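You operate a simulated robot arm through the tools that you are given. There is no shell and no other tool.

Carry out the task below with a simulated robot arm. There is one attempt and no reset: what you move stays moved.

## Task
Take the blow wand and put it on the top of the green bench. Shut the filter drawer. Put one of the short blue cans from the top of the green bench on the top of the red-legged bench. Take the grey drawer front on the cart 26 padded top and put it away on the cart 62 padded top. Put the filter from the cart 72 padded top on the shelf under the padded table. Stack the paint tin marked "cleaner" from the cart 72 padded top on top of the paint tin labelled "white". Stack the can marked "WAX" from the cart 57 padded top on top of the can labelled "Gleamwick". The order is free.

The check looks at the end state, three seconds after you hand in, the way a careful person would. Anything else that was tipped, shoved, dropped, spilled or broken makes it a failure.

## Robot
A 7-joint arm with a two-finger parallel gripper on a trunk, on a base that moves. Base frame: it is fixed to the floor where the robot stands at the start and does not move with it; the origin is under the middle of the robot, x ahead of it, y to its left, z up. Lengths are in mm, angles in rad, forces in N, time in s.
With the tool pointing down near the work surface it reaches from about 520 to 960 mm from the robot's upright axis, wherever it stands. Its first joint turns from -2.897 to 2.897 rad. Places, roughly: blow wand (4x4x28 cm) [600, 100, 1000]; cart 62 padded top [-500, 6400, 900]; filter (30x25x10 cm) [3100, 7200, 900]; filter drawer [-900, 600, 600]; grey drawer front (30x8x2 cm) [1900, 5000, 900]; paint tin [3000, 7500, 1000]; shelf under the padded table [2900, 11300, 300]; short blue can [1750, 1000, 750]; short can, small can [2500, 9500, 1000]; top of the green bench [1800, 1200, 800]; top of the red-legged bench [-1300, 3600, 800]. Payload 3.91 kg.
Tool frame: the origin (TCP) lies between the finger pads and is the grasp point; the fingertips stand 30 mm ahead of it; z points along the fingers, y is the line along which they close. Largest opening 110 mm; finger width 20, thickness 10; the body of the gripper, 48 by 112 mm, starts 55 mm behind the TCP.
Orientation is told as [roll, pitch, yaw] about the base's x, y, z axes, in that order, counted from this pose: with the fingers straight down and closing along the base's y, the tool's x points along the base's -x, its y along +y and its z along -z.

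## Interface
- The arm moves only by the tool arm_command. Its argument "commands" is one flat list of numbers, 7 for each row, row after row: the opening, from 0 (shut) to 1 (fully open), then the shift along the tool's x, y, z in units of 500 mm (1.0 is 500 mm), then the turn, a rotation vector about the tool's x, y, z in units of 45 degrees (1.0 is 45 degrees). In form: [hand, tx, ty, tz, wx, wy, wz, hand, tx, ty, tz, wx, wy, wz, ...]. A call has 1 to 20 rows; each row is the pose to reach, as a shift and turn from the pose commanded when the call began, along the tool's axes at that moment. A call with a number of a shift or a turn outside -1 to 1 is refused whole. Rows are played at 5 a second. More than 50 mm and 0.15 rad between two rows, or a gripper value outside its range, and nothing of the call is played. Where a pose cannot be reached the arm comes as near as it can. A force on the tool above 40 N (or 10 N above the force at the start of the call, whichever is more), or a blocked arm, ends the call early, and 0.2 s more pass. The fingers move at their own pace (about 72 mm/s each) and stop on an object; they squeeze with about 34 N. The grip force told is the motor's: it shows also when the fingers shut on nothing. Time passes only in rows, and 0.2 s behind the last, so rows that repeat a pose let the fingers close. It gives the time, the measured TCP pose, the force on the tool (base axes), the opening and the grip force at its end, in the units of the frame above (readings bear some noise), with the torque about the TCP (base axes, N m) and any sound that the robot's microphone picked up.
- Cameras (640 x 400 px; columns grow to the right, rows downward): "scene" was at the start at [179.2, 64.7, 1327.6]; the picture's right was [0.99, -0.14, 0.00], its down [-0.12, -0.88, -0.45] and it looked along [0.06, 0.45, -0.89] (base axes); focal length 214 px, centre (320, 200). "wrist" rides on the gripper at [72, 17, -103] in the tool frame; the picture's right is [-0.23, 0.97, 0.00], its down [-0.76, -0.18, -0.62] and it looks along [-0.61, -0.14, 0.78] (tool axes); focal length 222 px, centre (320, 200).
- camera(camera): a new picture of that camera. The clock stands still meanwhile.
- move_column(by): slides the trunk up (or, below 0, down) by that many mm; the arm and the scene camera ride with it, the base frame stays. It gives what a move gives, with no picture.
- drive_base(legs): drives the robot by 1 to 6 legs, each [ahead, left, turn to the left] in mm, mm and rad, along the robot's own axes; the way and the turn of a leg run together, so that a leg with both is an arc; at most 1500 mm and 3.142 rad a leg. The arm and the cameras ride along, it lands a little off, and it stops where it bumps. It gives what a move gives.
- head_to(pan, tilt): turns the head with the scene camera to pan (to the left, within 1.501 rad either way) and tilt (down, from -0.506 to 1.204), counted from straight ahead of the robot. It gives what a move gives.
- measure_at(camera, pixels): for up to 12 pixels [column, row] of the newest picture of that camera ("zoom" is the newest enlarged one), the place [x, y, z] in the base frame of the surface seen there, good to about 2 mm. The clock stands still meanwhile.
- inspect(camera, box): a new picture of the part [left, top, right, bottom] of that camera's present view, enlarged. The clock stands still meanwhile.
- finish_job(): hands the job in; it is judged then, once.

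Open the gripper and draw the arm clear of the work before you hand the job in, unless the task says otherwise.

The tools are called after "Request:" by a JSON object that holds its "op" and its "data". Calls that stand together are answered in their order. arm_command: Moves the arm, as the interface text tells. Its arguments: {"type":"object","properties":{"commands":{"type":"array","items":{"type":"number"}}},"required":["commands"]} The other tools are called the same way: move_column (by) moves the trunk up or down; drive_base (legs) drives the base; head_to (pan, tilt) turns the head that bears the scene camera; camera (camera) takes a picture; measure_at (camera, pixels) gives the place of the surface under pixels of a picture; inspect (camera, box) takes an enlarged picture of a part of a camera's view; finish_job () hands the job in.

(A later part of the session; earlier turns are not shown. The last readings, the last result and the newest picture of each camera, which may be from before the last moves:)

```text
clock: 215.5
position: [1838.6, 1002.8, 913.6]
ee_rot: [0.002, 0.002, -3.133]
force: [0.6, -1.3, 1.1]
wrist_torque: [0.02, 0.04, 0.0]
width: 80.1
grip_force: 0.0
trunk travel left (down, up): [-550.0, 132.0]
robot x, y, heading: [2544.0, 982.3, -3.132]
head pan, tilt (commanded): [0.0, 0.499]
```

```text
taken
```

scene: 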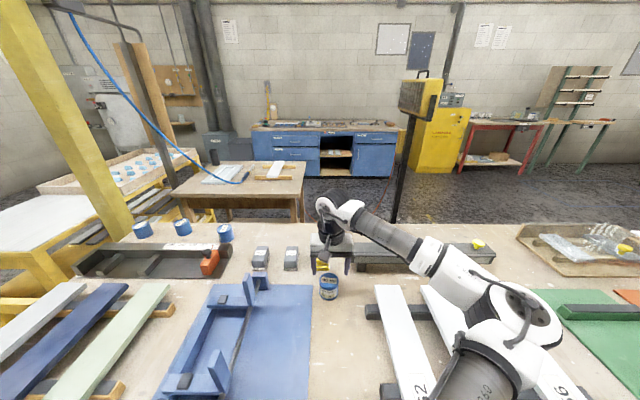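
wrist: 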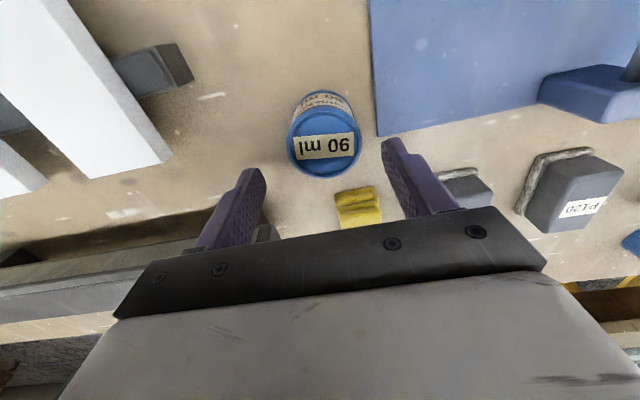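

Aligned. I lower 72 mm to z≈842 and close the hand on the can.

Request:
{"op": "arm_command", "data": {"commands": [0.73, 0, 0, 0.05, 0, 0, 0, 0.73, 0, 0, 0.1, 0, 0, 0, 0.73, 0, 0, 0.143, 0, 0, 0, 0.4, 0, 0, 0.143, 0, 0, 0, 0, 0, 0, 0.143, 0, 0, 0, 0, 0, 0, 0.143, 0, 0, 0, 0, 0, 0, 0.143, 0, 0, 0]}}

Request:
{"op": "camera", "data": {"camera": "wrist"}}

```text
clock: 217.1
position: [1837.5, 1001.6, 844.8]
ee_rot: [0.001, 0.001, -3.133]
force: [-0.5, 0.1, 0.0]
wrist_torque: [0.01, -0.03, -0.03]
width: 59.0
grip_force: 34.2
trunk travel left (down, up): [-550.0, 132.0]
robot x, y, heading: [2545.9, 976.2, -3.132]
head pan, tilt (commanded): [0.0, 0.499]
```

```text
taken
```

wrist: 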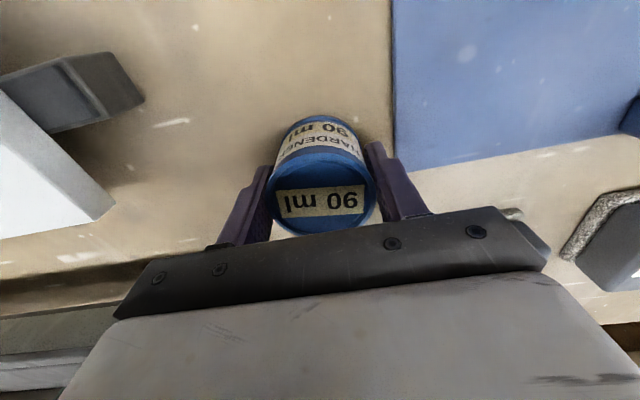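

Gripped at 59 mm. I lift 260 mm straight up.

Request:
{"op": "arm_command", "data": {"commands": [0, 0, 0, -0.04, 0, 0, 0, 0, 0, 0, -0.12, 0, 0, 0, 0, 0, 0, -0.2, 0, 0, 0, 0, 0, 0, -0.28, 0, 0, 0, 0, 0, 0, -0.36, 0, 0, 0, 0, 0, 0, -0.44, 0, 0, 0, 0, 0, 0, -0.53, 0, 0, 0]}}

Request:
{"op": "camera", "data": {"camera": "scene"}}

```text
clock: 218.7
position: [1839.2, 1001.3, 1107.6]
ee_rot: [0.003, 0.001, -3.134]
force: [0.1, -0.2, 0.5]
wrist_torque: [0.0, 0.02, 0.0]
width: 58.9
grip_force: 33.8
trunk travel left (down, up): [-550.0, 132.0]
robot x, y, heading: [2549.0, 979.0, -3.129]
head pan, tilt (commanded): [0.0, 0.499]
```

```text
taken
```

scene: 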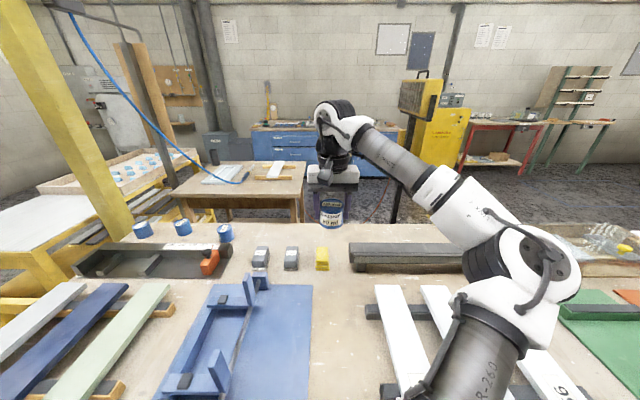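

The can is held. I back out, strafe north to y≈2800, then drive west.

Request:
{"op": "drive_base", "data": {"legs": [[-370, 0, 0], [0, -920, 0], [0, -920, 0], [1400, 0, 0]]}}

Request:
{"op": "camera", "data": {"camera": "scene"}}

```text
clock: 241.9
position: [761.2, 2797.5, 1108.0]
ee_rot: [0.002, 0.002, -3.117]
force: [-0.1, -1.0, -1.3]
wrist_torque: [-0.01, 0.01, -0.02]
width: 59.0
grip_force: 33.9
trunk travel left (down, up): [-550.0, 132.0]
robot x, y, heading: [1467.6, 2788.3, -3.117]
head pan, tilt (commanded): [0.0, 0.499]
```

```text
taken
```

scene: 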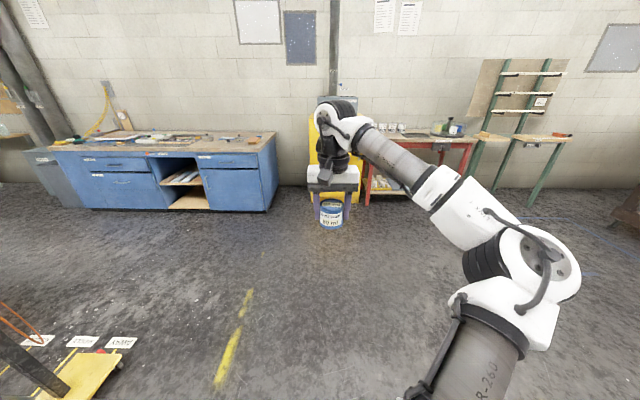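

The red-legged bench is right of the yellow cabinet at (420,150). I drive further west and strafe north to y≈3550.

Request:
{"op": "drive_base", "data": {"legs": [[0, 0, -0.025], [1300, 0, 0], [0, -770, 0]]}}

Request:
{"op": "camera", "data": {"camera": "scene"}}

```text
clock: 254.8
position: [-541.1, 3566.8, 1108.2]
ee_rot: [0.003, 0.002, -3.124]
force: [0.3, -0.9, -1.0]
wrist_torque: [0.01, 0.01, 0.06]
width: 58.8
grip_force: 33.8
trunk travel left (down, up): [-550.0, 132.0]
robot x, y, heading: [162.8, 3553.4, -3.129]
head pan, tilt (commanded): [0.0, 0.499]
```

```text
taken
```

scene: 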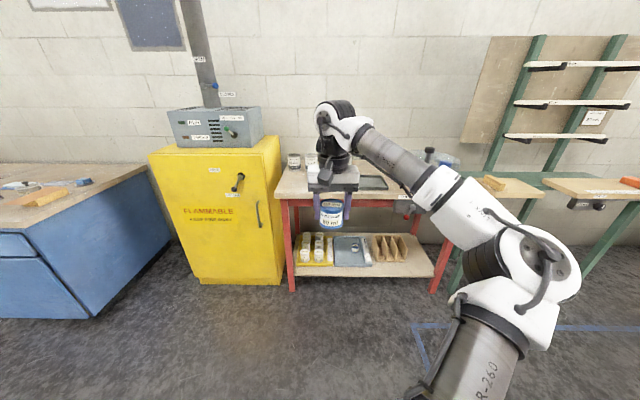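

I zoom on the red-legged bench top and measure its edges and free places.

Request:
{"op": "inspect", "data": {"camera": "scene", "box": [260, 120, 480, 240]}}

Request:
{"op": "measure_at", "data": {"camera": "scene", "pixels": [[277, 194], [290, 192], [300, 185], [308, 190], [372, 182], [380, 192], [400, 178], [410, 190], [292, 175], [440, 200], [293, 160], [350, 180]]}}

```text
2.91 times, centred on (370, 180) of scene
```

zoom: 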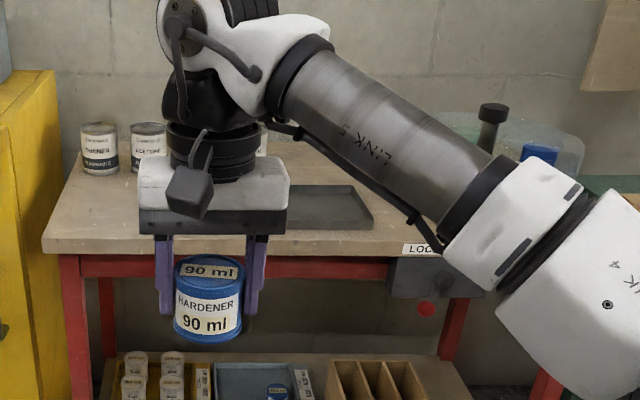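

```text
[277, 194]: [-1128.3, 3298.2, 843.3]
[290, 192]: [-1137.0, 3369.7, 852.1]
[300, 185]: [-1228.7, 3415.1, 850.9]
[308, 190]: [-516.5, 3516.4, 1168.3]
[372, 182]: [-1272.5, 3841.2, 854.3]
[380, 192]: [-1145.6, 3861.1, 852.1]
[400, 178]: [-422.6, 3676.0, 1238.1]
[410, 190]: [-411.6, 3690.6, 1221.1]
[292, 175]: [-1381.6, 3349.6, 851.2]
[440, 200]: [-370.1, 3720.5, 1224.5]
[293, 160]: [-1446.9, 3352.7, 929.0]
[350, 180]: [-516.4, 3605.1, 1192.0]
```

The bench top is at z≈852 with free room at its front left. I drive ahead 700 mm and look again.

Request:
{"op": "drive_base", "data": {"legs": [[690, 0, 0]]}}

Request:
{"op": "camera", "data": {"camera": "scene"}}

Request:
{"op": "camera", "data": {"camera": "wrist"}}

```text
clock: 258.6
position: [-1237.9, 3545.4, 1108.5]
ee_rot: [0.001, 0.004, -3.117]
force: [0.1, 0.3, -1.0]
wrist_torque: [0.01, 0.02, -0.03]
width: 58.8
grip_force: 34.6
trunk travel left (down, up): [-550.0, 132.0]
robot x, y, heading: [-528.3, 3538.9, -3.119]
head pan, tilt (commanded): [0.0, 0.499]
```

```text
taken
```

scene: 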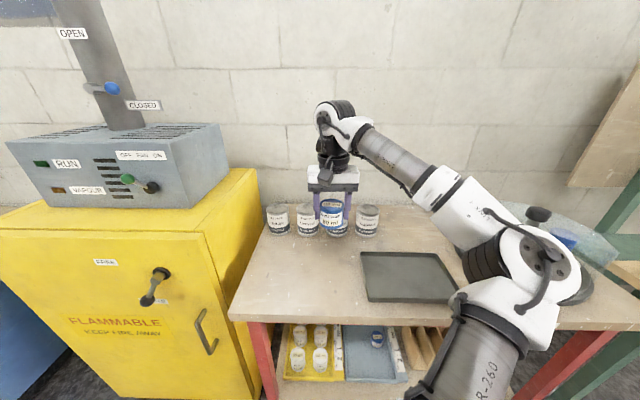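

```text
taken
```

wrist: 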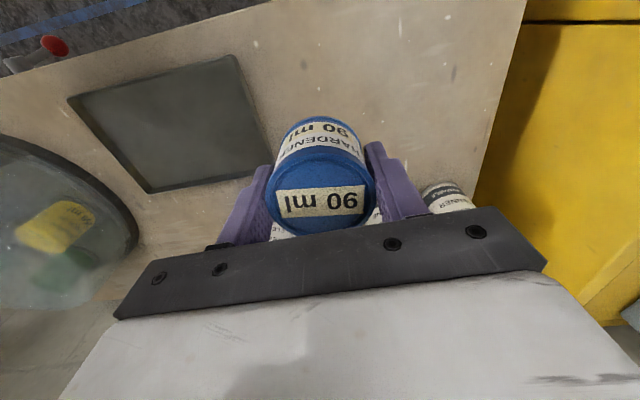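

I check distances to jars and tray before lowering.

Request:
{"op": "measure_at", "data": {"camera": "scene", "pixels": [[362, 252], [370, 300], [308, 232], [337, 232], [366, 236], [280, 232], [300, 280], [320, 300], [240, 318], [335, 260]]}}

```text
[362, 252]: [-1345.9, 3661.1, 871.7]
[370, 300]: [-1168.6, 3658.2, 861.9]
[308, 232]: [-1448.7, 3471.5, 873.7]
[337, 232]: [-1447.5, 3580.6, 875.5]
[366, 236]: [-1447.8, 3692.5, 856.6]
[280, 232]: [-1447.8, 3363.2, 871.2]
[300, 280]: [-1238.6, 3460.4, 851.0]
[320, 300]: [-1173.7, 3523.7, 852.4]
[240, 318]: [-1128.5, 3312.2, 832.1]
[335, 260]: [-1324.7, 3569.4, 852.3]
```

Free spot confirmed: tray edge at y≈3658, jars at x≈-1448. I lower the can to about 9 mm above the top at (-1238,3520).

Request:
{"op": "arm_command", "data": {"commands": [0, 0, 0.05, 0.06, 0, 0, 0, 0, 0, 0.05, 0.14, 0, 0, 0, 0, 0, 0.05, 0.22, 0, 0, 0, 0, 0, 0.05, 0.3, 0, 0, 0, 0, 0, 0.05, 0.37, 0, 0, 0, 0, 0, 0.05, 0.407, 0, 0, 0]}}

Request:
{"op": "camera", "data": {"camera": "scene"}}

```text
clock: 260.0
position: [-1236.4, 3521.3, 902.6]
ee_rot: [0.001, 0.002, -3.117]
force: [0.1, -0.6, -1.3]
wrist_torque: [-0.02, 0.02, -0.03]
width: 58.4
grip_force: 34.2
trunk travel left (down, up): [-550.0, 132.0]
robot x, y, heading: [-527.5, 3537.0, -3.115]
head pan, tilt (commanded): [0.0, 0.499]
```

```text
taken
```

scene: 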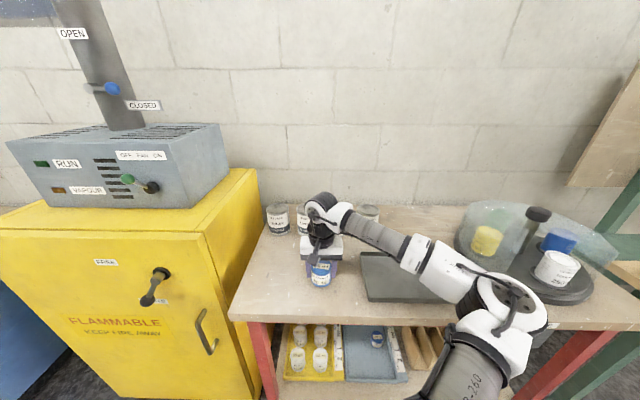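

I lower the last millimetres in small steps and watch the force.

Request:
{"op": "arm_command", "data": {"commands": [0, 0, 0, 0.005, 0, 0, 0, 0, 0, 0, 0.01, 0, 0, 0, 0, 0, 0, 0.014, 0, 0, 0]}}

```text
clock: 260.8
position: [-1235.2, 3521.2, 897.1]
ee_rot: [0.002, 0.001, -3.119]
force: [0.4, 0.2, -0.8]
wrist_torque: [0.02, 0.0, -0.01]
width: 58.8
grip_force: 33.6
trunk travel left (down, up): [-550.0, 132.0]
robot x, y, heading: [-528.2, 3533.4, -3.117]
head pan, tilt (commanded): [0.0, 0.499]
```

Request:
{"op": "arm_command", "data": {"commands": [0, 0, 0, 0.002, 0, 0, 0, 0, 0, 0, 0.004, 0, 0, 0, 0, 0, 0, 0.006, 0, 0, 0]}}

```text
clock: 261.6
position: [-1236.3, 3520.5, 894.7]
ee_rot: [0.0, 0.004, -3.117]
force: [0.4, 0.1, -1.7]
wrist_torque: [0.0, 0.0, -0.02]
width: 58.7
grip_force: 34.2
trunk travel left (down, up): [-550.0, 132.0]
robot x, y, heading: [-528.2, 3537.3, -3.117]
head pan, tilt (commanded): [0.0, 0.499]
```

The can's bottom should be within about a millimetre of the top (z 894.7). I open the hand to 85 mm and look.

Request:
{"op": "arm_command", "data": {"commands": [0.6, 0, 0, 0, 0, 0, 0, 0.7, 0, 0, 0, 0, 0, 0, 0.8, 0, 0, 0, 0, 0, 0, 0.8, 0, 0, 0, 0, 0, 0]}}

Request:
{"op": "camera", "data": {"camera": "wrist"}}

```text
clock: 262.6
position: [-1236.3, 3519.2, 894.1]
ee_rot: [0.001, 0.002, -3.116]
force: [-0.1, 0.7, -0.1]
wrist_torque: [0.01, 0.02, 0.01]
width: 88.0
grip_force: 0.0
trunk travel left (down, up): [-550.0, 132.0]
robot x, y, heading: [-527.7, 3534.6, -3.115]
head pan, tilt (commanded): [0.0, 0.499]
```

```text
taken
```

wrist: 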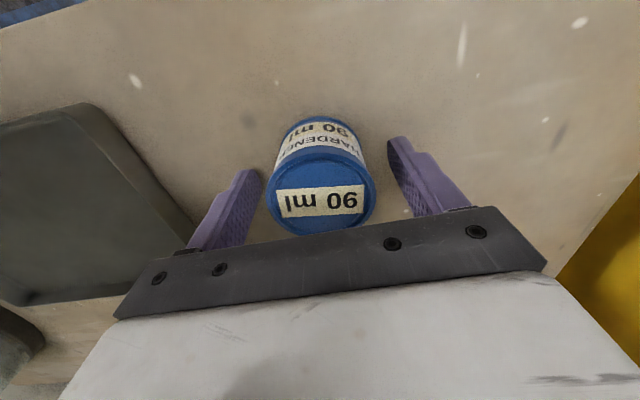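

The can stands free between the open fingers. I raise the tool 210 mm and verify that the can stays upright.

Request:
{"op": "arm_command", "data": {"commands": [0.8, 0, 0, -0.03, 0, 0, 0, 0.8, 0, 0, -0.09, 0, 0, 0, 0.8, 0, 0, -0.17, 0, 0, 0, 0.8, 0, 0, -0.25, 0, 0, 0, 0.8, 0, 0, -0.33, 0, 0, 0, 0.8, 0, 0, -0.42, 0, 0, 0]}}

Request:
{"op": "camera", "data": {"camera": "scene"}}

```text
clock: 264.0
position: [-1234.8, 3522.0, 1106.3]
ee_rot: [0.002, 0.002, -3.117]
force: [-0.2, -0.7, 0.3]
wrist_torque: [-0.03, 0.0, -0.01]
width: 87.7
grip_force: 0.0
trunk travel left (down, up): [-550.0, 132.0]
robot x, y, heading: [-527.8, 3533.8, -3.117]
head pan, tilt (commanded): [0.0, 0.499]
```

```text
taken
```

scene: 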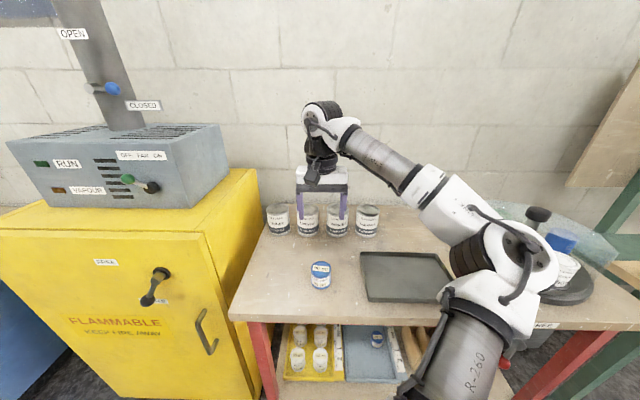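

The can stands on the red-legged bench. Next the carts: I back off, turn right to face +y (down the hall) and look.

Request:
{"op": "drive_base", "data": {"legs": [[-600, 0, 0], [0, 0, -1.6]]}}

Request:
{"op": "head_to", "data": {"pan": -0.5, "tilt": 0.3}}

Request:
{"op": "camera", "data": {"camera": "scene"}}

```text
clock: 271.5
position: [98.6, 4260.8, 1105.7]
ee_rot: [0.002, 0.001, 1.551]
force: [0.2, 0.2, 0.2]
wrist_torque: [0.03, 0.0, -0.01]
width: 88.1
grip_force: 0.1
trunk travel left (down, up): [-550.0, 132.0]
robot x, y, heading: [79.4, 3551.5, 1.554]
head pan, tilt (commanded): [0.0, 0.499]
```

```text
clock: 272.4
position: [98.4, 4260.4, 1105.2]
ee_rot: [0.002, 0.002, 1.551]
force: [-0.4, -0.1, -0.2]
wrist_torque: [0.02, -0.04, 0.01]
width: 88.0
grip_force: 0.1
trunk travel left (down, up): [-550.0, 132.0]
robot x, y, heading: [80.8, 3554.3, 1.55]
head pan, tilt (commanded): [-0.499, 0.3]
```

```text
taken
```

scene: 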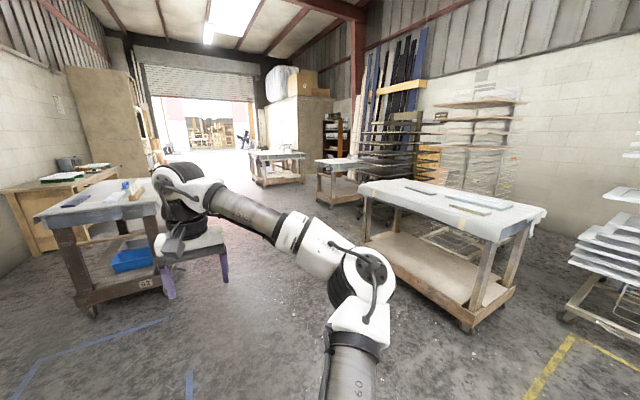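

I zoom on the right cart (cart 26?) and the left cart (labelled at 146,283).

Request:
{"op": "inspect", "data": {"camera": "scene", "box": [340, 150, 560, 330]}}

Request:
{"op": "inspect", "data": {"camera": "scene", "box": [20, 150, 240, 320]}}

Request:
{"op": "measure_at", "data": {"camera": "scene", "pixels": [[420, 188], [470, 210], [485, 201], [360, 190], [490, 240], [545, 212], [425, 180], [468, 328], [110, 190], [40, 215], [160, 210], [146, 283]]}}

```text
2.22 times, centred on (450, 240) of scene
```

zoom: 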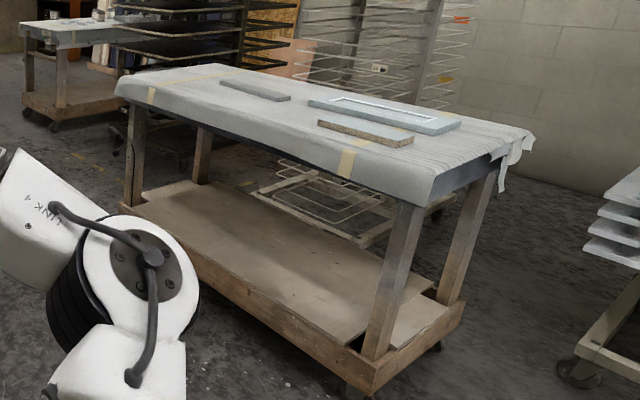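

```text
2.35 times, centred on (130, 235) of scene
```

zoom: 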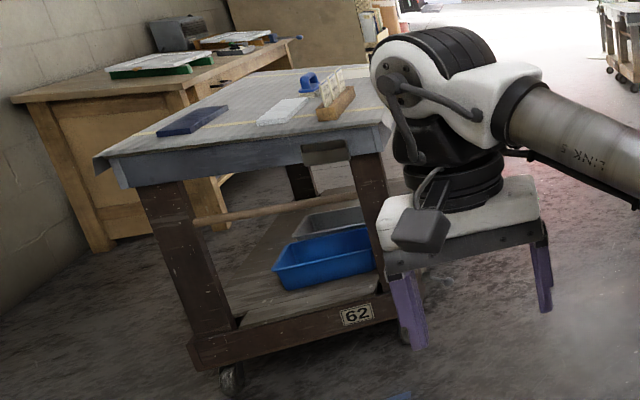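

```text
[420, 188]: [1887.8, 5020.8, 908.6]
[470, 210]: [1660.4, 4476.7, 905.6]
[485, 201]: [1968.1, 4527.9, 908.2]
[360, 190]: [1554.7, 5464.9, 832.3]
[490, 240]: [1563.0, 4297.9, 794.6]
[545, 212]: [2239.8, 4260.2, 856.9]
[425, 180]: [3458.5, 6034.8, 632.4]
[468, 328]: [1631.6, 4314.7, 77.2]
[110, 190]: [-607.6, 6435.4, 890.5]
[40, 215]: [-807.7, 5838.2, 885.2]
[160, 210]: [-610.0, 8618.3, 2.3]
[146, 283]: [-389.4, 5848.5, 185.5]
```

Cart 26's grey front lies at about (1888,5021), z≈908. I turn to face +x, strafe north and approach the cart's west side.

Request:
{"op": "drive_base", "data": {"legs": [[0, 0, -1.55], [0, 1460, 0], [1080, 0, 0]]}}

Request:
{"op": "head_to", "data": {"pan": 0.0, "tilt": 0.5}}

Request:
{"op": "camera", "data": {"camera": "scene"}}

Request:
{"op": "camera", "data": {"camera": "wrist"}}

```text
clock: 293.1
position: [1856.5, 5043.5, 1104.6]
ee_rot: [0.002, 0.002, 0.003]
force: [0.2, 0.1, -0.6]
wrist_torque: [-0.03, 0.0, -0.01]
width: 87.8
grip_force: 0.1
trunk travel left (down, up): [-550.0, 132.0]
robot x, y, heading: [1148.7, 5042.1, 0.008]
head pan, tilt (commanded): [-0.499, 0.3]
```

```text
clock: 294.0
position: [1855.7, 5044.0, 1105.8]
ee_rot: [0.001, 0.0, 0.003]
force: [0.2, -0.2, -0.2]
wrist_torque: [0.04, 0.0, -0.01]
width: 88.2
grip_force: 0.0
trunk travel left (down, up): [-550.0, 132.0]
robot x, y, heading: [1152.0, 5046.0, 0.006]
head pan, tilt (commanded): [0.0, 0.499]
```

```text
taken
```

scene: 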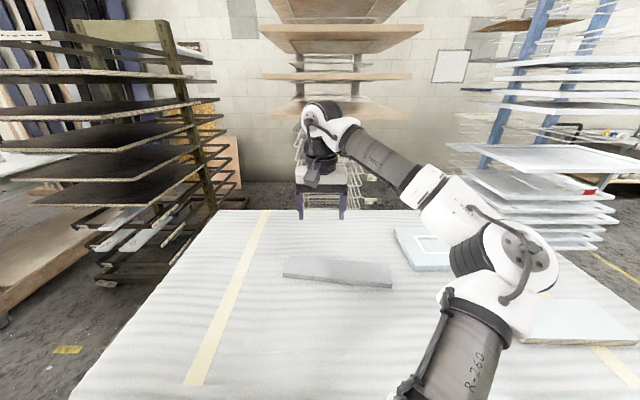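

```text
taken
```

wrist: 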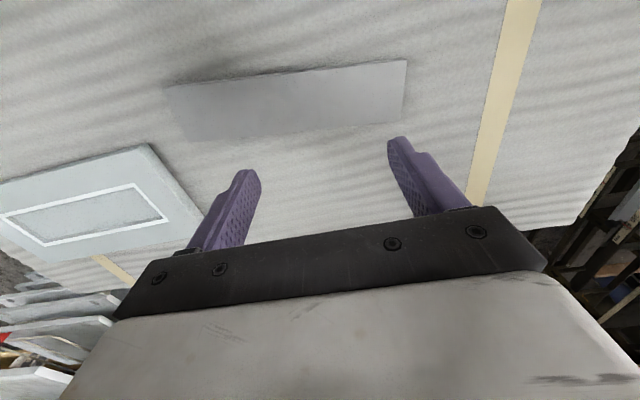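

The grey front lies flat ahead. I measure its corners in the wrist and scene pictures and the cart top's height.

Request:
{"op": "measure_at", "data": {"camera": "wrist", "pixels": [[172, 92], [403, 64], [399, 117], [192, 137], [290, 100], [290, 150], [300, 60], [430, 90], [140, 110]]}}

Request:
{"op": "measure_at", "data": {"camera": "scene", "pixels": [[285, 276], [288, 260], [387, 264], [391, 285], [338, 272], [338, 300], [250, 260], [330, 230], [100, 380], [215, 212], [400, 265]]}}

```text
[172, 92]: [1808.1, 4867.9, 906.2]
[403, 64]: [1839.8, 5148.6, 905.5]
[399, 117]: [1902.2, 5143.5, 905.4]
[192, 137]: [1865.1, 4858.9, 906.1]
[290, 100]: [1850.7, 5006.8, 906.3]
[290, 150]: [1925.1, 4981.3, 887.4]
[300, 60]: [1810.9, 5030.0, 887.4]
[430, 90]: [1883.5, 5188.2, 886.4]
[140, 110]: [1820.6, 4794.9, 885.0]
```

```text
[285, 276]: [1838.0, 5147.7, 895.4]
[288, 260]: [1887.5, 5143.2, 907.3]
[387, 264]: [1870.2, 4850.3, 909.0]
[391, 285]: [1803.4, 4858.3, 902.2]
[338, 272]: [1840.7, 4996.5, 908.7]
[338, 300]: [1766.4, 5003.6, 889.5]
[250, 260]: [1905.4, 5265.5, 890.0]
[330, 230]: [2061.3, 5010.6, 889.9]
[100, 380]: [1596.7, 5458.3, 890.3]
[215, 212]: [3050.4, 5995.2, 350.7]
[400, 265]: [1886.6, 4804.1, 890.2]
```

The plate's centre is about (1852,5002), long axis nearly along y (turned ~0.11 rad), top z 907, pad z 889. I open the hand fully and turn the tool by +1.46 rad so it closes across the plate.

Request:
{"op": "arm_command", "data": {"commands": [1, 0.008, -0.04, 0, 0, 0, -0.16, 1, 0.008, -0.084, 0, 0, 0, -0.33, 1, 0.008, -0.084, 0, 0, 0, -0.5, 1, 0.008, -0.084, 0, 0, 0, -0.67, 1, 0.008, -0.084, 0, 0, 0, -0.84, 1, 0.008, -0.084, 0, 0, 0, -1.0]}}

Request:
{"op": "arm_command", "data": {"commands": [1, 0, 0, 0, 0, 0, -0.17, 1, 0, 0, 0, 0, 0, -0.34, 1, 0, 0, 0, 0, 0, -0.51, 1, 0, 0, 0, 0, 0, -0.68, 1, 0, 0, 0, 0, 0, -0.86]}}

Request:
{"op": "camera", "data": {"camera": "wrist"}}

```text
clock: 295.4
position: [1836.0, 5019.8, 1097.7]
ee_rot: [-0.002, 0.0, 0.786]
force: [-0.6, -0.2, -0.1]
wrist_torque: [-0.03, 0.0, 0.04]
width: 110.1
grip_force: 0.1
out of reach, approached as far as the arm can: row 6
trunk travel left (down, up): [-550.0, 132.0]
robot x, y, heading: [1143.1, 5046.5, 0.006]
head pan, tilt (commanded): [0.0, 0.499]
```

```text
clock: 296.6
position: [1698.7, 5149.1, 1063.4]
ee_rot: [0.001, -0.003, 1.45]
force: [0.1, 0.8, 0.6]
wrist_torque: [0.0, -0.04, -0.01]
width: 110.1
grip_force: 0.0
out of reach, approached as far as the arm can: row 1, 2, 3, 4, 5
trunk travel left (down, up): [-550.0, 132.0]
robot x, y, heading: [1149.5, 5044.1, 0.009]
head pan, tilt (commanded): [0.0, 0.499]
```

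```text
taken
```

wrist: 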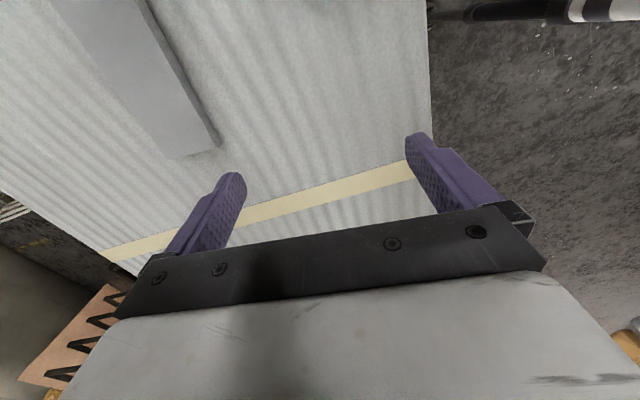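

That turn direction hits a joint limit. I turn the other way instead: first back through yaw 0 while returning above the plate.

Request:
{"op": "arm_command", "data": {"commands": [1, 0.042, -0.056, -0.012, 0, 0, 0.167, 1, 0.085, -0.113, -0.025, 0, 0, 0.333, 1, 0.127, -0.17, -0.037, 0, 0, 0.5, 1, 0.17, -0.226, -0.05, 0, 0, 0.667, 1, 0.212, -0.283, -0.062, 0, 0, 0.833, 1, 0.255, -0.339, -0.074, 0, 0, 1.0]}}

Request:
{"op": "arm_command", "data": {"commands": [1, 0, 0, 0, 0, 0, 0.17, 1, 0, 0, 0, 0, 0, 0.34, 1, 0, 0, 0, 0, 0, 0.51, 1, 0, 0, 0, 0, 0, 0.68, 1, 0, 0, 0, 0, 0, 0.84, 1, 0, 0, 0, 0, 0, 1.0]}}

Request:
{"op": "arm_command", "data": {"commands": [1, 0, 0, 0, 0, 0, 0.17, 1, 0, 0, 0, 0, 0, 0.34, 1, 0, 0, 0, 0, 0, 0.51, 1, 0, 0, 0, 0, 0, 0.68, 1, 0, 0, 0, 0, 0, 0.84, 1, 0, 0, 0, 0, 0, 1.0]}}

```text
clock: 298.0
position: [1850.5, 5004.7, 1101.5]
ee_rot: [0.002, 0.001, 0.68]
force: [-0.9, 0.5, 0.1]
wrist_torque: [-0.03, -0.01, 0.02]
width: 109.8
grip_force: 0.2
trunk travel left (down, up): [-550.0, 132.0]
robot x, y, heading: [1146.1, 5042.9, 0.007]
head pan, tilt (commanded): [0.0, 0.499]
```

```text
clock: 299.4
position: [1851.0, 5003.6, 1099.5]
ee_rot: [0.001, 0.003, -0.11]
force: [-0.3, 0.4, 0.1]
wrist_torque: [-0.01, 0.0, -0.03]
width: 109.9
grip_force: 0.1
trunk travel left (down, up): [-550.0, 132.0]
robot x, y, heading: [1145.9, 5044.1, 0.004]
head pan, tilt (commanded): [0.0, 0.499]
```

```text
clock: 300.8
position: [1849.5, 5003.5, 1099.4]
ee_rot: [0.0, 0.001, -0.894]
force: [0.4, 1.1, -0.2]
wrist_torque: [-0.03, 0.01, -0.01]
width: 109.9
grip_force: 0.0
trunk travel left (down, up): [-550.0, 132.0]
robot x, y, heading: [1148.3, 5042.7, 0.008]
head pan, tilt (commanded): [0.0, 0.499]
```

The tool now follows without limit trouble (yaw -0.894). I turn the remaining 0.785 rad to about -1.68.

Request:
{"op": "arm_command", "data": {"commands": [1, 0, 0, 0, 0, 0, 0.17, 1, 0, 0, 0, 0, 0, 0.34, 1, 0, 0, 0, 0, 0, 0.51, 1, 0, 0, 0, 0, 0, 0.68, 1, 0, 0, 0, 0, 0, 0.84, 1, 0, 0, 0, 0, 0, 1.0]}}

Request:
{"op": "camera", "data": {"camera": "wrist"}}

Request:
{"op": "camera", "data": {"camera": "scene"}}

```text
clock: 302.2
position: [1849.5, 5004.4, 1100.9]
ee_rot: [-0.002, 0.002, -1.68]
force: [-0.4, 0.5, -0.1]
wrist_torque: [0.01, -0.01, 0.0]
width: 110.1
grip_force: 0.0
trunk travel left (down, up): [-550.0, 132.0]
robot x, y, heading: [1147.1, 5046.8, 0.006]
head pan, tilt (commanded): [0.0, 0.499]
```

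```text
taken
```

wrist: 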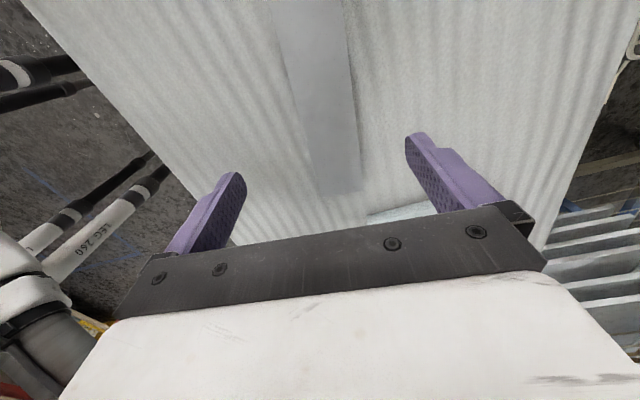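

```text
taken
```

scene: 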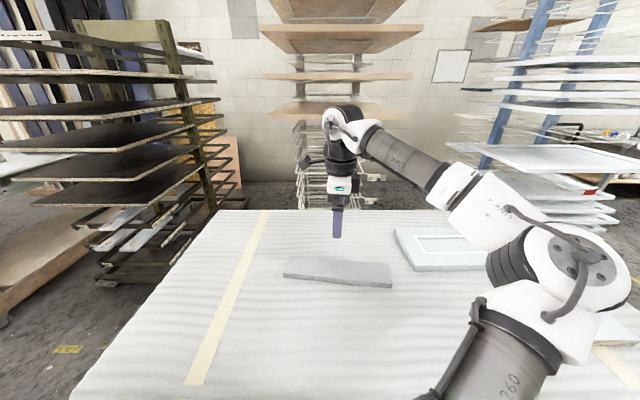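

The plate is well aligned between the fingers. I lower to z≈940 first and check.

Request:
{"op": "arm_command", "data": {"commands": [1, 0, 0, 0.08, 0, 0, 0, 1, 0, 0, 0.16, 0, 0, 0, 1, 0, 0, 0.24, 0, 0, 0, 1, 0, 0, 0.3, 0, 0, 0, 1, 0, 0, 0.322, 0, 0, 0]}}

Request:
{"op": "camera", "data": {"camera": "wrist"}}

Request:
{"op": "inspect", "data": {"camera": "scene", "box": [260, 200, 420, 310]}}

```text
clock: 303.4
position: [1849.5, 5004.8, 936.8]
ee_rot: [-0.002, 0.003, -1.678]
force: [-0.3, -0.6, -0.3]
wrist_torque: [0.04, 0.01, 0.01]
width: 110.0
grip_force: 0.0
trunk travel left (down, up): [-550.0, 132.0]
robot x, y, heading: [1145.2, 5044.5, 0.008]
head pan, tilt (commanded): [0.0, 0.499]
```

```text
taken
```

wrist: 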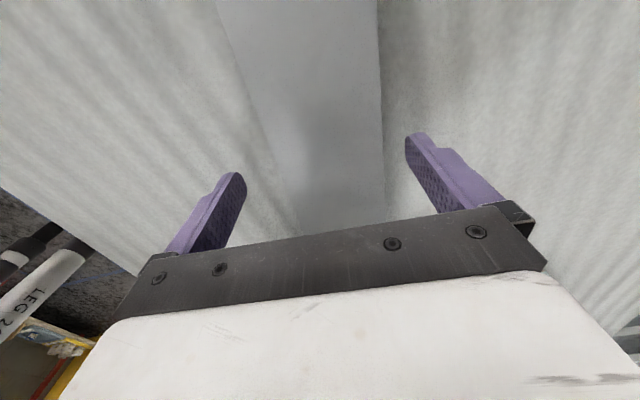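

```text
3.64 times, centred on (340, 255) of scene
```

zoom: 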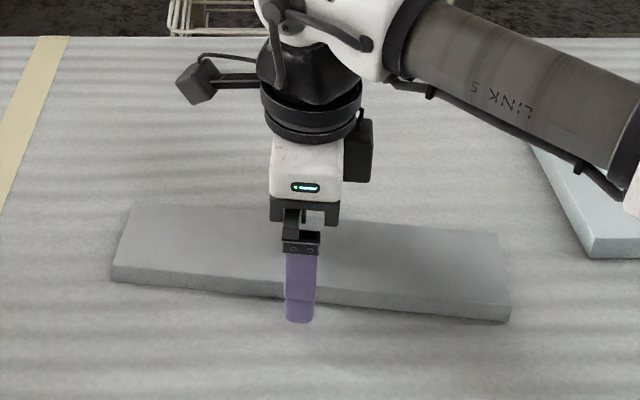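

The plate sits about 10 mm to the tool's right. I shift +10 mm, lower to z≈922 and close.

Request:
{"op": "arm_command", "data": {"commands": [1, 0, 0.02, 0, 0, 0, 0, 1, 0, 0.02, 0.015, 0, 0, 0, 1, 0, 0.02, 0.028, 0, 0, 0, 0.7, 0, 0.02, 0.028, 0, 0, 0, 0.4, 0, 0.02, 0.028, 0, 0, 0, 0, 0, 0.02, 0.028, 0, 0, 0, 0, 0, 0.02, 0.028, 0, 0, 0, 0, 0, 0.02, 0.028, 0, 0, 0]}}

Request:
{"op": "camera", "data": {"camera": "wrist"}}

Request:
{"op": "inspect", "data": {"camera": "scene", "box": [260, 200, 420, 310]}}

```text
clock: 305.2
position: [1859.4, 5003.5, 923.9]
ee_rot: [-0.001, 0.0, -1.677]
force: [-1.0, -0.5, 0.2]
wrist_torque: [-0.26, -0.03, -0.07]
width: 71.6
grip_force: 33.8
trunk travel left (down, up): [-550.0, 132.0]
robot x, y, heading: [1144.2, 5039.3, 0.007]
head pan, tilt (commanded): [0.0, 0.499]
```

```text
taken
```

wrist: 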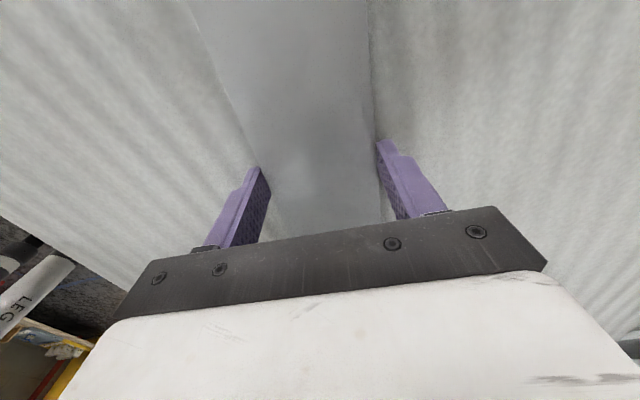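

```text
3.64 times, centred on (340, 255) of scene
```

zoom: 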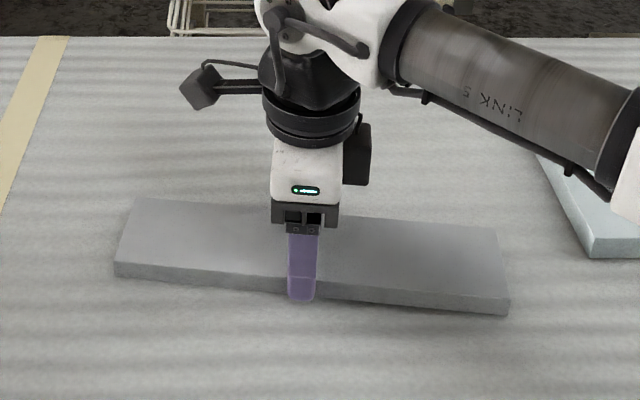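

Gripped at 72 mm. I lift slowly and check that the plate comes level.

Request:
{"op": "arm_command", "data": {"commands": [0, 0, 0, -0.02, 0, 0, 0, 0, 0, 0, -0.05, 0, 0, 0, 0, 0, 0, -0.1, 0, 0, 0, 0, 0, 0, -0.16, 0, 0, 0, 0, 0, 0, -0.22, 0, 0, 0, 0, 0, 0, -0.28, 0, 0, 0, 0, 0, 0, -0.34, 0, 0, 0]}}

Request:
{"op": "camera", "data": {"camera": "scene"}}

Request:
{"op": "camera", "data": {"camera": "wrist"}}

```text
clock: 306.8
position: [1859.2, 5002.8, 1094.9]
ee_rot: [0.0, 0.0, -1.678]
force: [0.0, 0.0, -3.2]
wrist_torque: [0.02, 0.02, -0.01]
width: 71.5
grip_force: 33.9
trunk travel left (down, up): [-550.0, 132.0]
robot x, y, heading: [1149.1, 5045.8, 0.009]
head pan, tilt (commanded): [0.0, 0.499]
```

```text
taken
```

scene: 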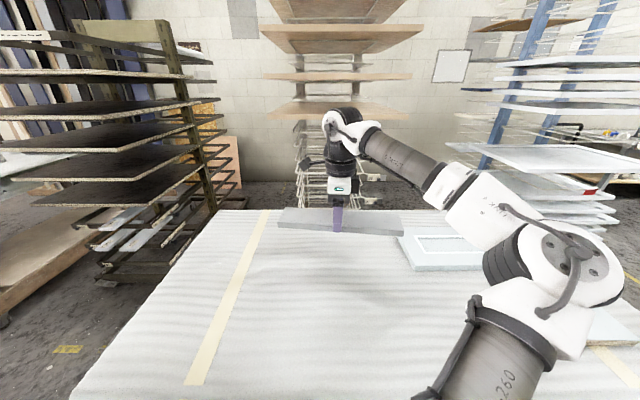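

```text
taken
```

wrist: 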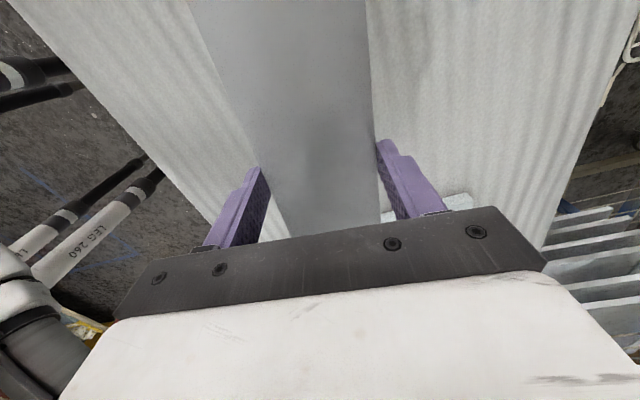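

The plate hangs level. I back away from cart 26 and turn left to face west for cart 62.

Request:
{"op": "drive_base", "data": {"legs": [[-550, 0, 0], [0, 0, 1.565], [0, 0, 1.565]]}}

Request:
{"op": "head_to", "data": {"pan": -0.7, "tilt": 0.4}}

Request:
{"op": "camera", "data": {"camera": "scene"}}

```text
clock: 317.9
position: [-114.0, 5068.0, 1094.2]
ee_rot: [-0.001, 0.002, 1.485]
force: [-0.1, -0.4, -3.3]
wrist_torque: [-0.03, 0.02, 0.0]
width: 71.6
grip_force: 33.9
trunk travel left (down, up): [-550.0, 132.0]
robot x, y, heading: [595.4, 5041.0, -3.112]
head pan, tilt (commanded): [0.0, 0.499]
```

```text
clock: 319.0
position: [-114.4, 5068.0, 1093.7]
ee_rot: [-0.001, 0.002, 1.485]
force: [-0.2, 0.5, -2.8]
wrist_torque: [0.0, -0.02, -0.01]
width: 71.6
grip_force: 33.9
trunk travel left (down, up): [-550.0, 132.0]
robot x, y, heading: [595.6, 5038.6, -3.117]
head pan, tilt (commanded): [-0.7, 0.4]
```

```text
taken
```

scene: 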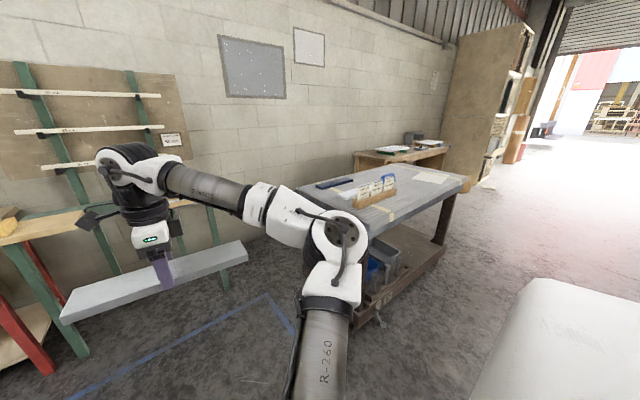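

Request:
{"op": "inspect", "data": {"camera": "scene", "box": [290, 150, 480, 290]}}

Request:
{"op": "measure_at", "data": {"camera": "scene", "pixels": [[372, 238], [468, 178], [330, 184], [375, 195], [390, 185], [360, 204], [430, 178], [420, 170], [400, 205], [300, 190], [345, 185], [395, 172]]}}

```text
2.86 times, centred on (385, 220) of scene
```

zoom: 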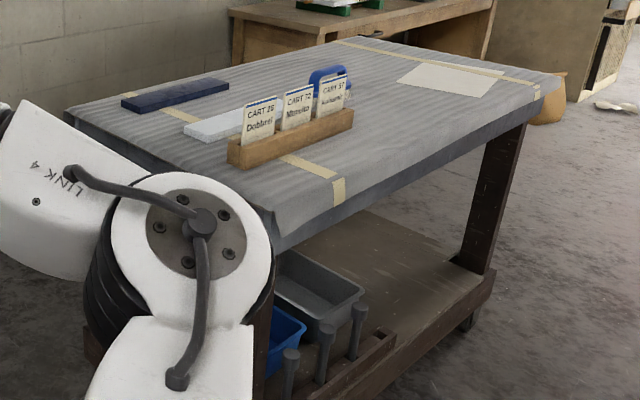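

```text
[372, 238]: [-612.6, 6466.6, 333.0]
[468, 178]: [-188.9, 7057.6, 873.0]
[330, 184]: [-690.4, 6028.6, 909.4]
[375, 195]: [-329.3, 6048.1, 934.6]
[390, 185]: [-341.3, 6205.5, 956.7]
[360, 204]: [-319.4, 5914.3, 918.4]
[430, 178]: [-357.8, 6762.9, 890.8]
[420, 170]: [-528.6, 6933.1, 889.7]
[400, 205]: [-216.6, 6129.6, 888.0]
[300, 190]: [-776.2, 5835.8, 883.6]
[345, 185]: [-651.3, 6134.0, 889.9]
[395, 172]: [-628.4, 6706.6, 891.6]
```

Cards on the wooden holder read "CART 26 …", "CART 72 …", "CART 57 …". I zoom in to read them.

Request:
{"op": "inspect", "data": {"camera": "scene", "box": [350, 165, 410, 215]}}

```text
8.00 times, centred on (380, 190) of scene
```

zoom: 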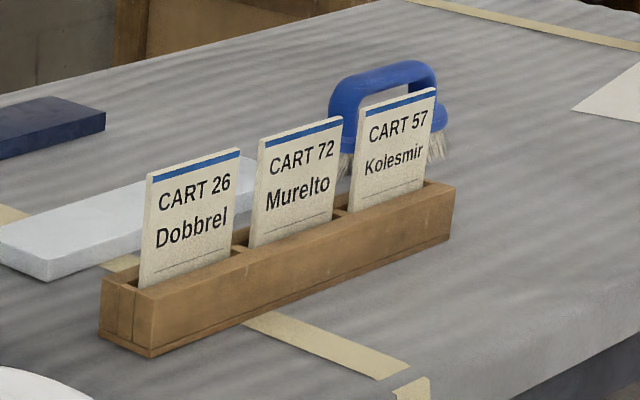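

The free part of cart 62's top is around (-470,6480). I strafe north 1410 mm and then look at the cart top from the east.

Request:
{"op": "drive_base", "data": {"legs": [[0, 0, -0.025], [0, -1410, 0]]}}

Request:
{"op": "head_to", "data": {"pan": 0.0, "tilt": 0.5}}

Request:
{"op": "camera", "data": {"camera": "scene"}}

```text
clock: 330.3
position: [-115.7, 6475.8, 1093.5]
ee_rot: [-0.001, 0.002, 1.463]
force: [-0.2, -0.2, -3.1]
wrist_torque: [0.01, -0.02, -0.02]
width: 71.7
grip_force: 33.9
trunk travel left (down, up): [-550.0, 132.0]
robot x, y, heading: [594.8, 6433.4, -3.136]
head pan, tilt (commanded): [-0.7, 0.4]
```

```text
clock: 331.4
position: [-116.1, 6476.8, 1093.0]
ee_rot: [-0.001, 0.001, 1.461]
force: [0.3, -0.4, -2.7]
wrist_torque: [-0.04, -0.01, -0.02]
width: 71.7
grip_force: 33.7
trunk travel left (down, up): [-550.0, 132.0]
robot x, y, heading: [597.1, 6430.2, -3.134]
head pan, tilt (commanded): [0.0, 0.499]
```

```text
taken
```

scene: 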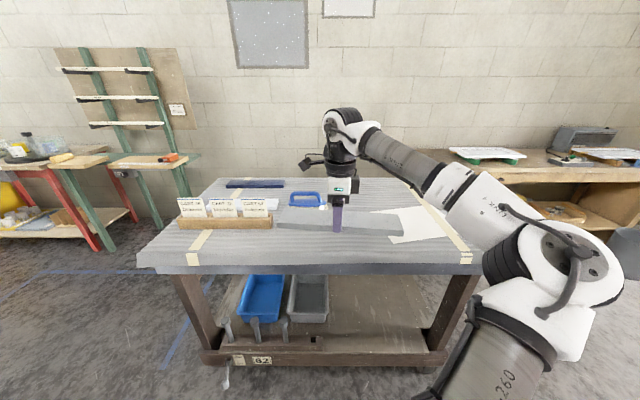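

I measure the brush (305,198), the white sheet (380,215) and the cart's edges to choose the spot.

Request:
{"op": "measure_at", "data": {"camera": "scene", "pixels": [[305, 205], [322, 200], [290, 200], [375, 213], [400, 240], [270, 225], [255, 205], [150, 250], [475, 258], [410, 183], [215, 180], [325, 245]]}}

Request:
{"op": "inspect", "data": {"camera": "scene", "box": [200, 160, 480, 290]}}

```text
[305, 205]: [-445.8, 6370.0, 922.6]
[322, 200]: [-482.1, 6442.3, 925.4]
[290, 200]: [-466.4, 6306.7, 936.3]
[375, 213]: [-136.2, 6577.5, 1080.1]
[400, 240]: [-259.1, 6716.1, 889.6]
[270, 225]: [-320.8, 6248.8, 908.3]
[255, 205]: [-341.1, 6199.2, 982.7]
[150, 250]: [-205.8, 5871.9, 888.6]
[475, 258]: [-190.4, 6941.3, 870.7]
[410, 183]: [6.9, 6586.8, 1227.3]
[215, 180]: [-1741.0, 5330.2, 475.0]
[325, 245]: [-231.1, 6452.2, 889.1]
```

```text
2.29 times, centred on (340, 225) of scene
```

zoom: 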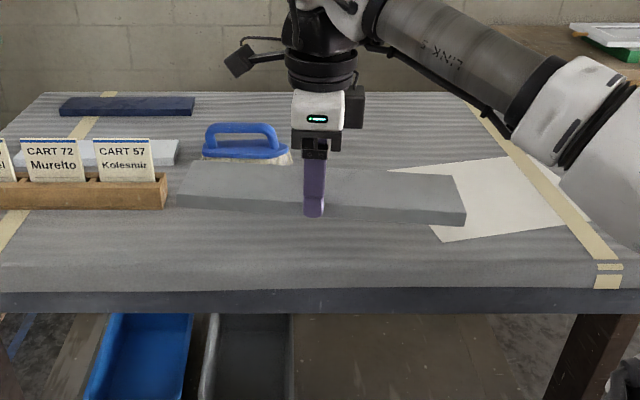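

The free strip in front of the brush, around (-295,6470), suits the plate. I drive ahead 180 mm.

Request:
{"op": "drive_base", "data": {"legs": [[180, 0, 0]]}}

Request:
{"op": "camera", "data": {"camera": "scene"}}

Request:
{"op": "camera", "data": {"camera": "wrist"}}

```text
clock: 332.9
position: [-299.8, 6473.8, 1093.9]
ee_rot: [-0.001, 0.0, 1.464]
force: [-0.5, 0.1, -2.9]
wrist_torque: [-0.01, -0.02, -0.01]
width: 71.5
grip_force: 34.1
trunk travel left (down, up): [-550.0, 132.0]
robot x, y, heading: [411.8, 6431.6, -3.141]
head pan, tilt (commanded): [0.0, 0.499]
```

```text
taken
```

scene: 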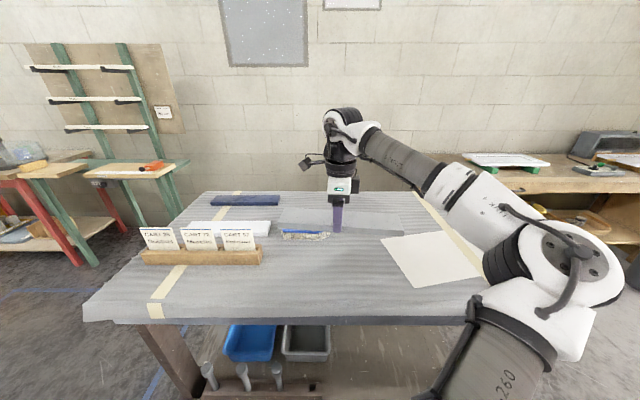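

```text
taken
```

wrist: 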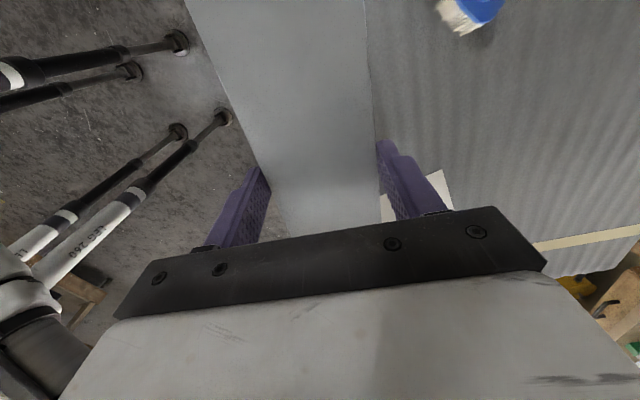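

I square the plate (yaw +0.1) and lower it to about 10 mm above the pad.

Request:
{"op": "arm_command", "data": {"commands": [0, 0, 0, 0.06, 0, 0, -0.07, 0, 0, 0, 0.13, 0, 0, -0.136, 0, 0, 0, 0.2, 0, 0, -0.136, 0, 0, 0, 0.26, 0, 0, -0.136, 0, 0, 0, 0.3, 0, 0, -0.136, 0, 0, 0, 0.318, 0, 0, -0.136]}}

Request:
{"op": "camera", "data": {"camera": "scene"}}

Request:
{"op": "camera", "data": {"camera": "wrist"}}

```text
clock: 334.3
position: [-299.9, 6475.0, 936.0]
ee_rot: [-0.002, -0.001, 1.571]
force: [0.4, 0.7, -4.0]
wrist_torque: [-0.06, 0.03, -0.01]
width: 71.6
grip_force: 34.0
trunk travel left (down, up): [-550.0, 132.0]
robot x, y, heading: [414.0, 6434.1, -3.135]
head pan, tilt (commanded): [0.0, 0.499]
```

```text
taken
```

scene: 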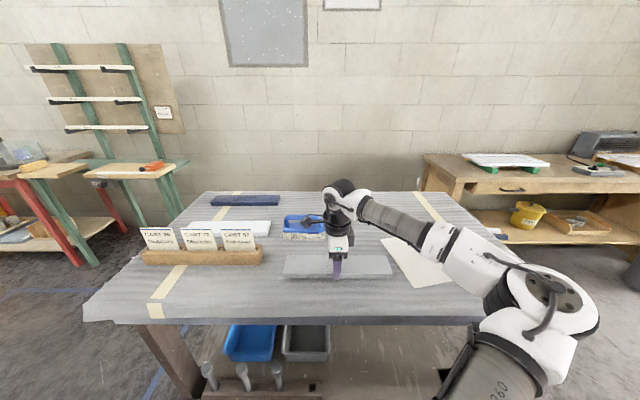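

```text
taken
```

wrist: 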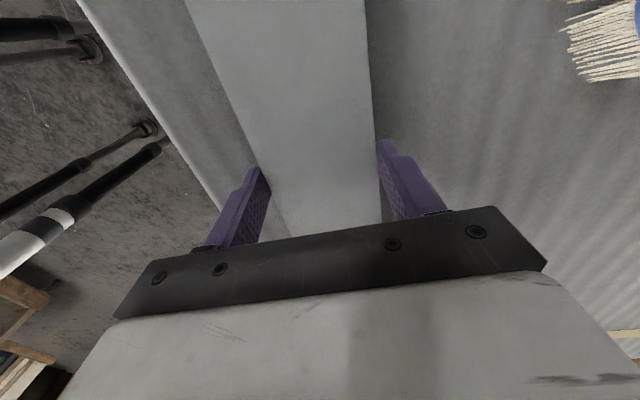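

The plate's north end comes close to the white sheet. I shift 25 mm south, then lower gently to the pad.

Request:
{"op": "arm_command", "data": {"commands": [0, 0.025, 0, 0, 0, 0, 0, 0, 0.05, 0, 0, 0, 0, 0, 0, 0.05, 0, 0.01, 0, 0, 0, 0, 0.05, 0, 0.018, 0, 0, 0, 0, 0.05, 0, 0.022, 0, 0, 0]}}

Request:
{"op": "inspect", "data": {"camera": "scene", "box": [220, 200, 440, 320]}}

```text
clock: 335.5
position: [-297.9, 6449.8, 925.0]
ee_rot: [0.002, -0.001, 1.572]
force: [-1.3, 0.4, 1.5]
wrist_torque: [0.48, -0.15, 0.13]
width: 71.9
grip_force: 34.0
trunk travel left (down, up): [-550.0, 132.0]
robot x, y, heading: [412.0, 6432.7, -3.133]
head pan, tilt (commanded): [0.0, 0.499]
```

```text
2.91 times, centred on (330, 260) of scene
```

zoom: 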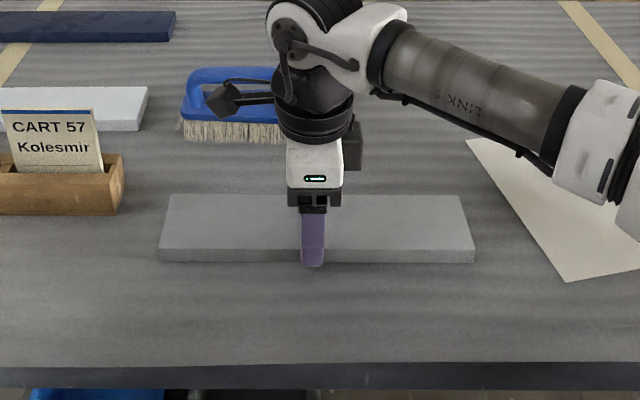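

Contact is felt (force +1.5 N). The plate lies clear of holder, brush and sheet; I open the hand and raise the tool.

Request:
{"op": "arm_command", "data": {"commands": [0.75, 0, 0, 0, 0, 0, 0, 0.85, 0, 0, 0, 0, 0, 0, 1, 0, 0, 0, 0, 0, 0, 1, 0, 0, -0.03, 0, 0, 0, 1, 0, 0, -0.09, 0, 0, 0, 1, 0, 0, -0.17, 0, 0, 0, 1, 0, 0, -0.25, 0, 0, 0, 1, 0, 0, -0.33, 0, 0, 0]}}

Request:
{"op": "camera", "data": {"camera": "scene"}}

```text
clock: 337.3
position: [-299.8, 6449.2, 1086.9]
ee_rot: [-0.002, 0.0, 1.571]
force: [-0.4, 0.7, 0.5]
wrist_torque: [-0.03, -0.03, 0.02]
width: 110.0
grip_force: 0.1
trunk travel left (down, up): [-550.0, 132.0]
robot x, y, heading: [415.0, 6431.9, -3.136]
head pan, tilt (commanded): [0.0, 0.499]
```

```text
taken
```

scene: 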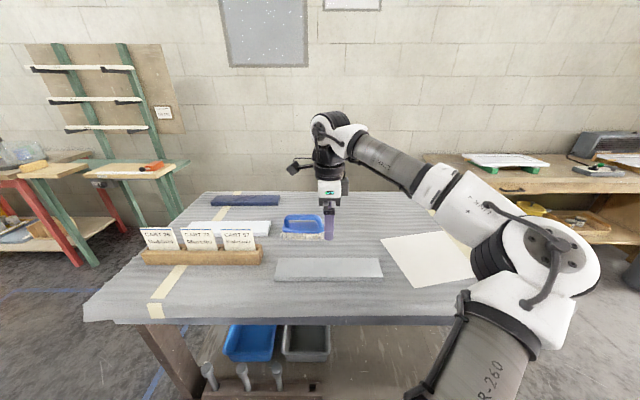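

The grey front lies on cart 62. Next I back off, turn to face +y and look for cart 72 and cart 57.

Request:
{"op": "drive_base", "data": {"legs": [[-400, 0, 0], [0, 0, -1.57]]}}

Request:
{"op": "head_to", "data": {"pan": -0.8, "tilt": 0.3}}

Request:
{"op": "camera", "data": {"camera": "scene"}}

```text
clock: 343.7
position: [824.4, 7145.7, 1087.1]
ee_rot: [-0.003, 0.002, -0.006]
force: [0.4, -1.0, 0.1]
wrist_torque: [0.02, 0.05, 0.02]
width: 110.2
grip_force: 0.0
trunk travel left (down, up): [-550.0, 132.0]
robot x, y, heading: [799.3, 6435.7, 1.565]
head pan, tilt (commanded): [0.0, 0.499]
```

```text
clock: 344.8
position: [824.4, 7146.8, 1086.0]
ee_rot: [-0.001, 0.002, -0.006]
force: [0.5, -0.4, -0.1]
wrist_torque: [-0.01, -0.01, -0.01]
width: 110.3
grip_force: 0.0
trunk travel left (down, up): [-550.0, 132.0]
robot x, y, heading: [800.6, 6435.4, 1.569]
head pan, tilt (commanded): [-0.799, 0.3]
```

```text
taken
```

scene: 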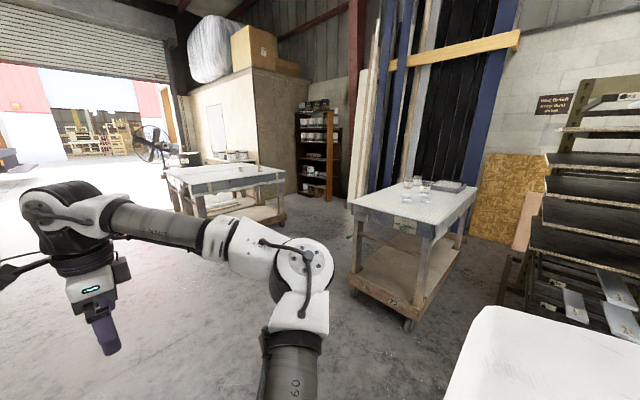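

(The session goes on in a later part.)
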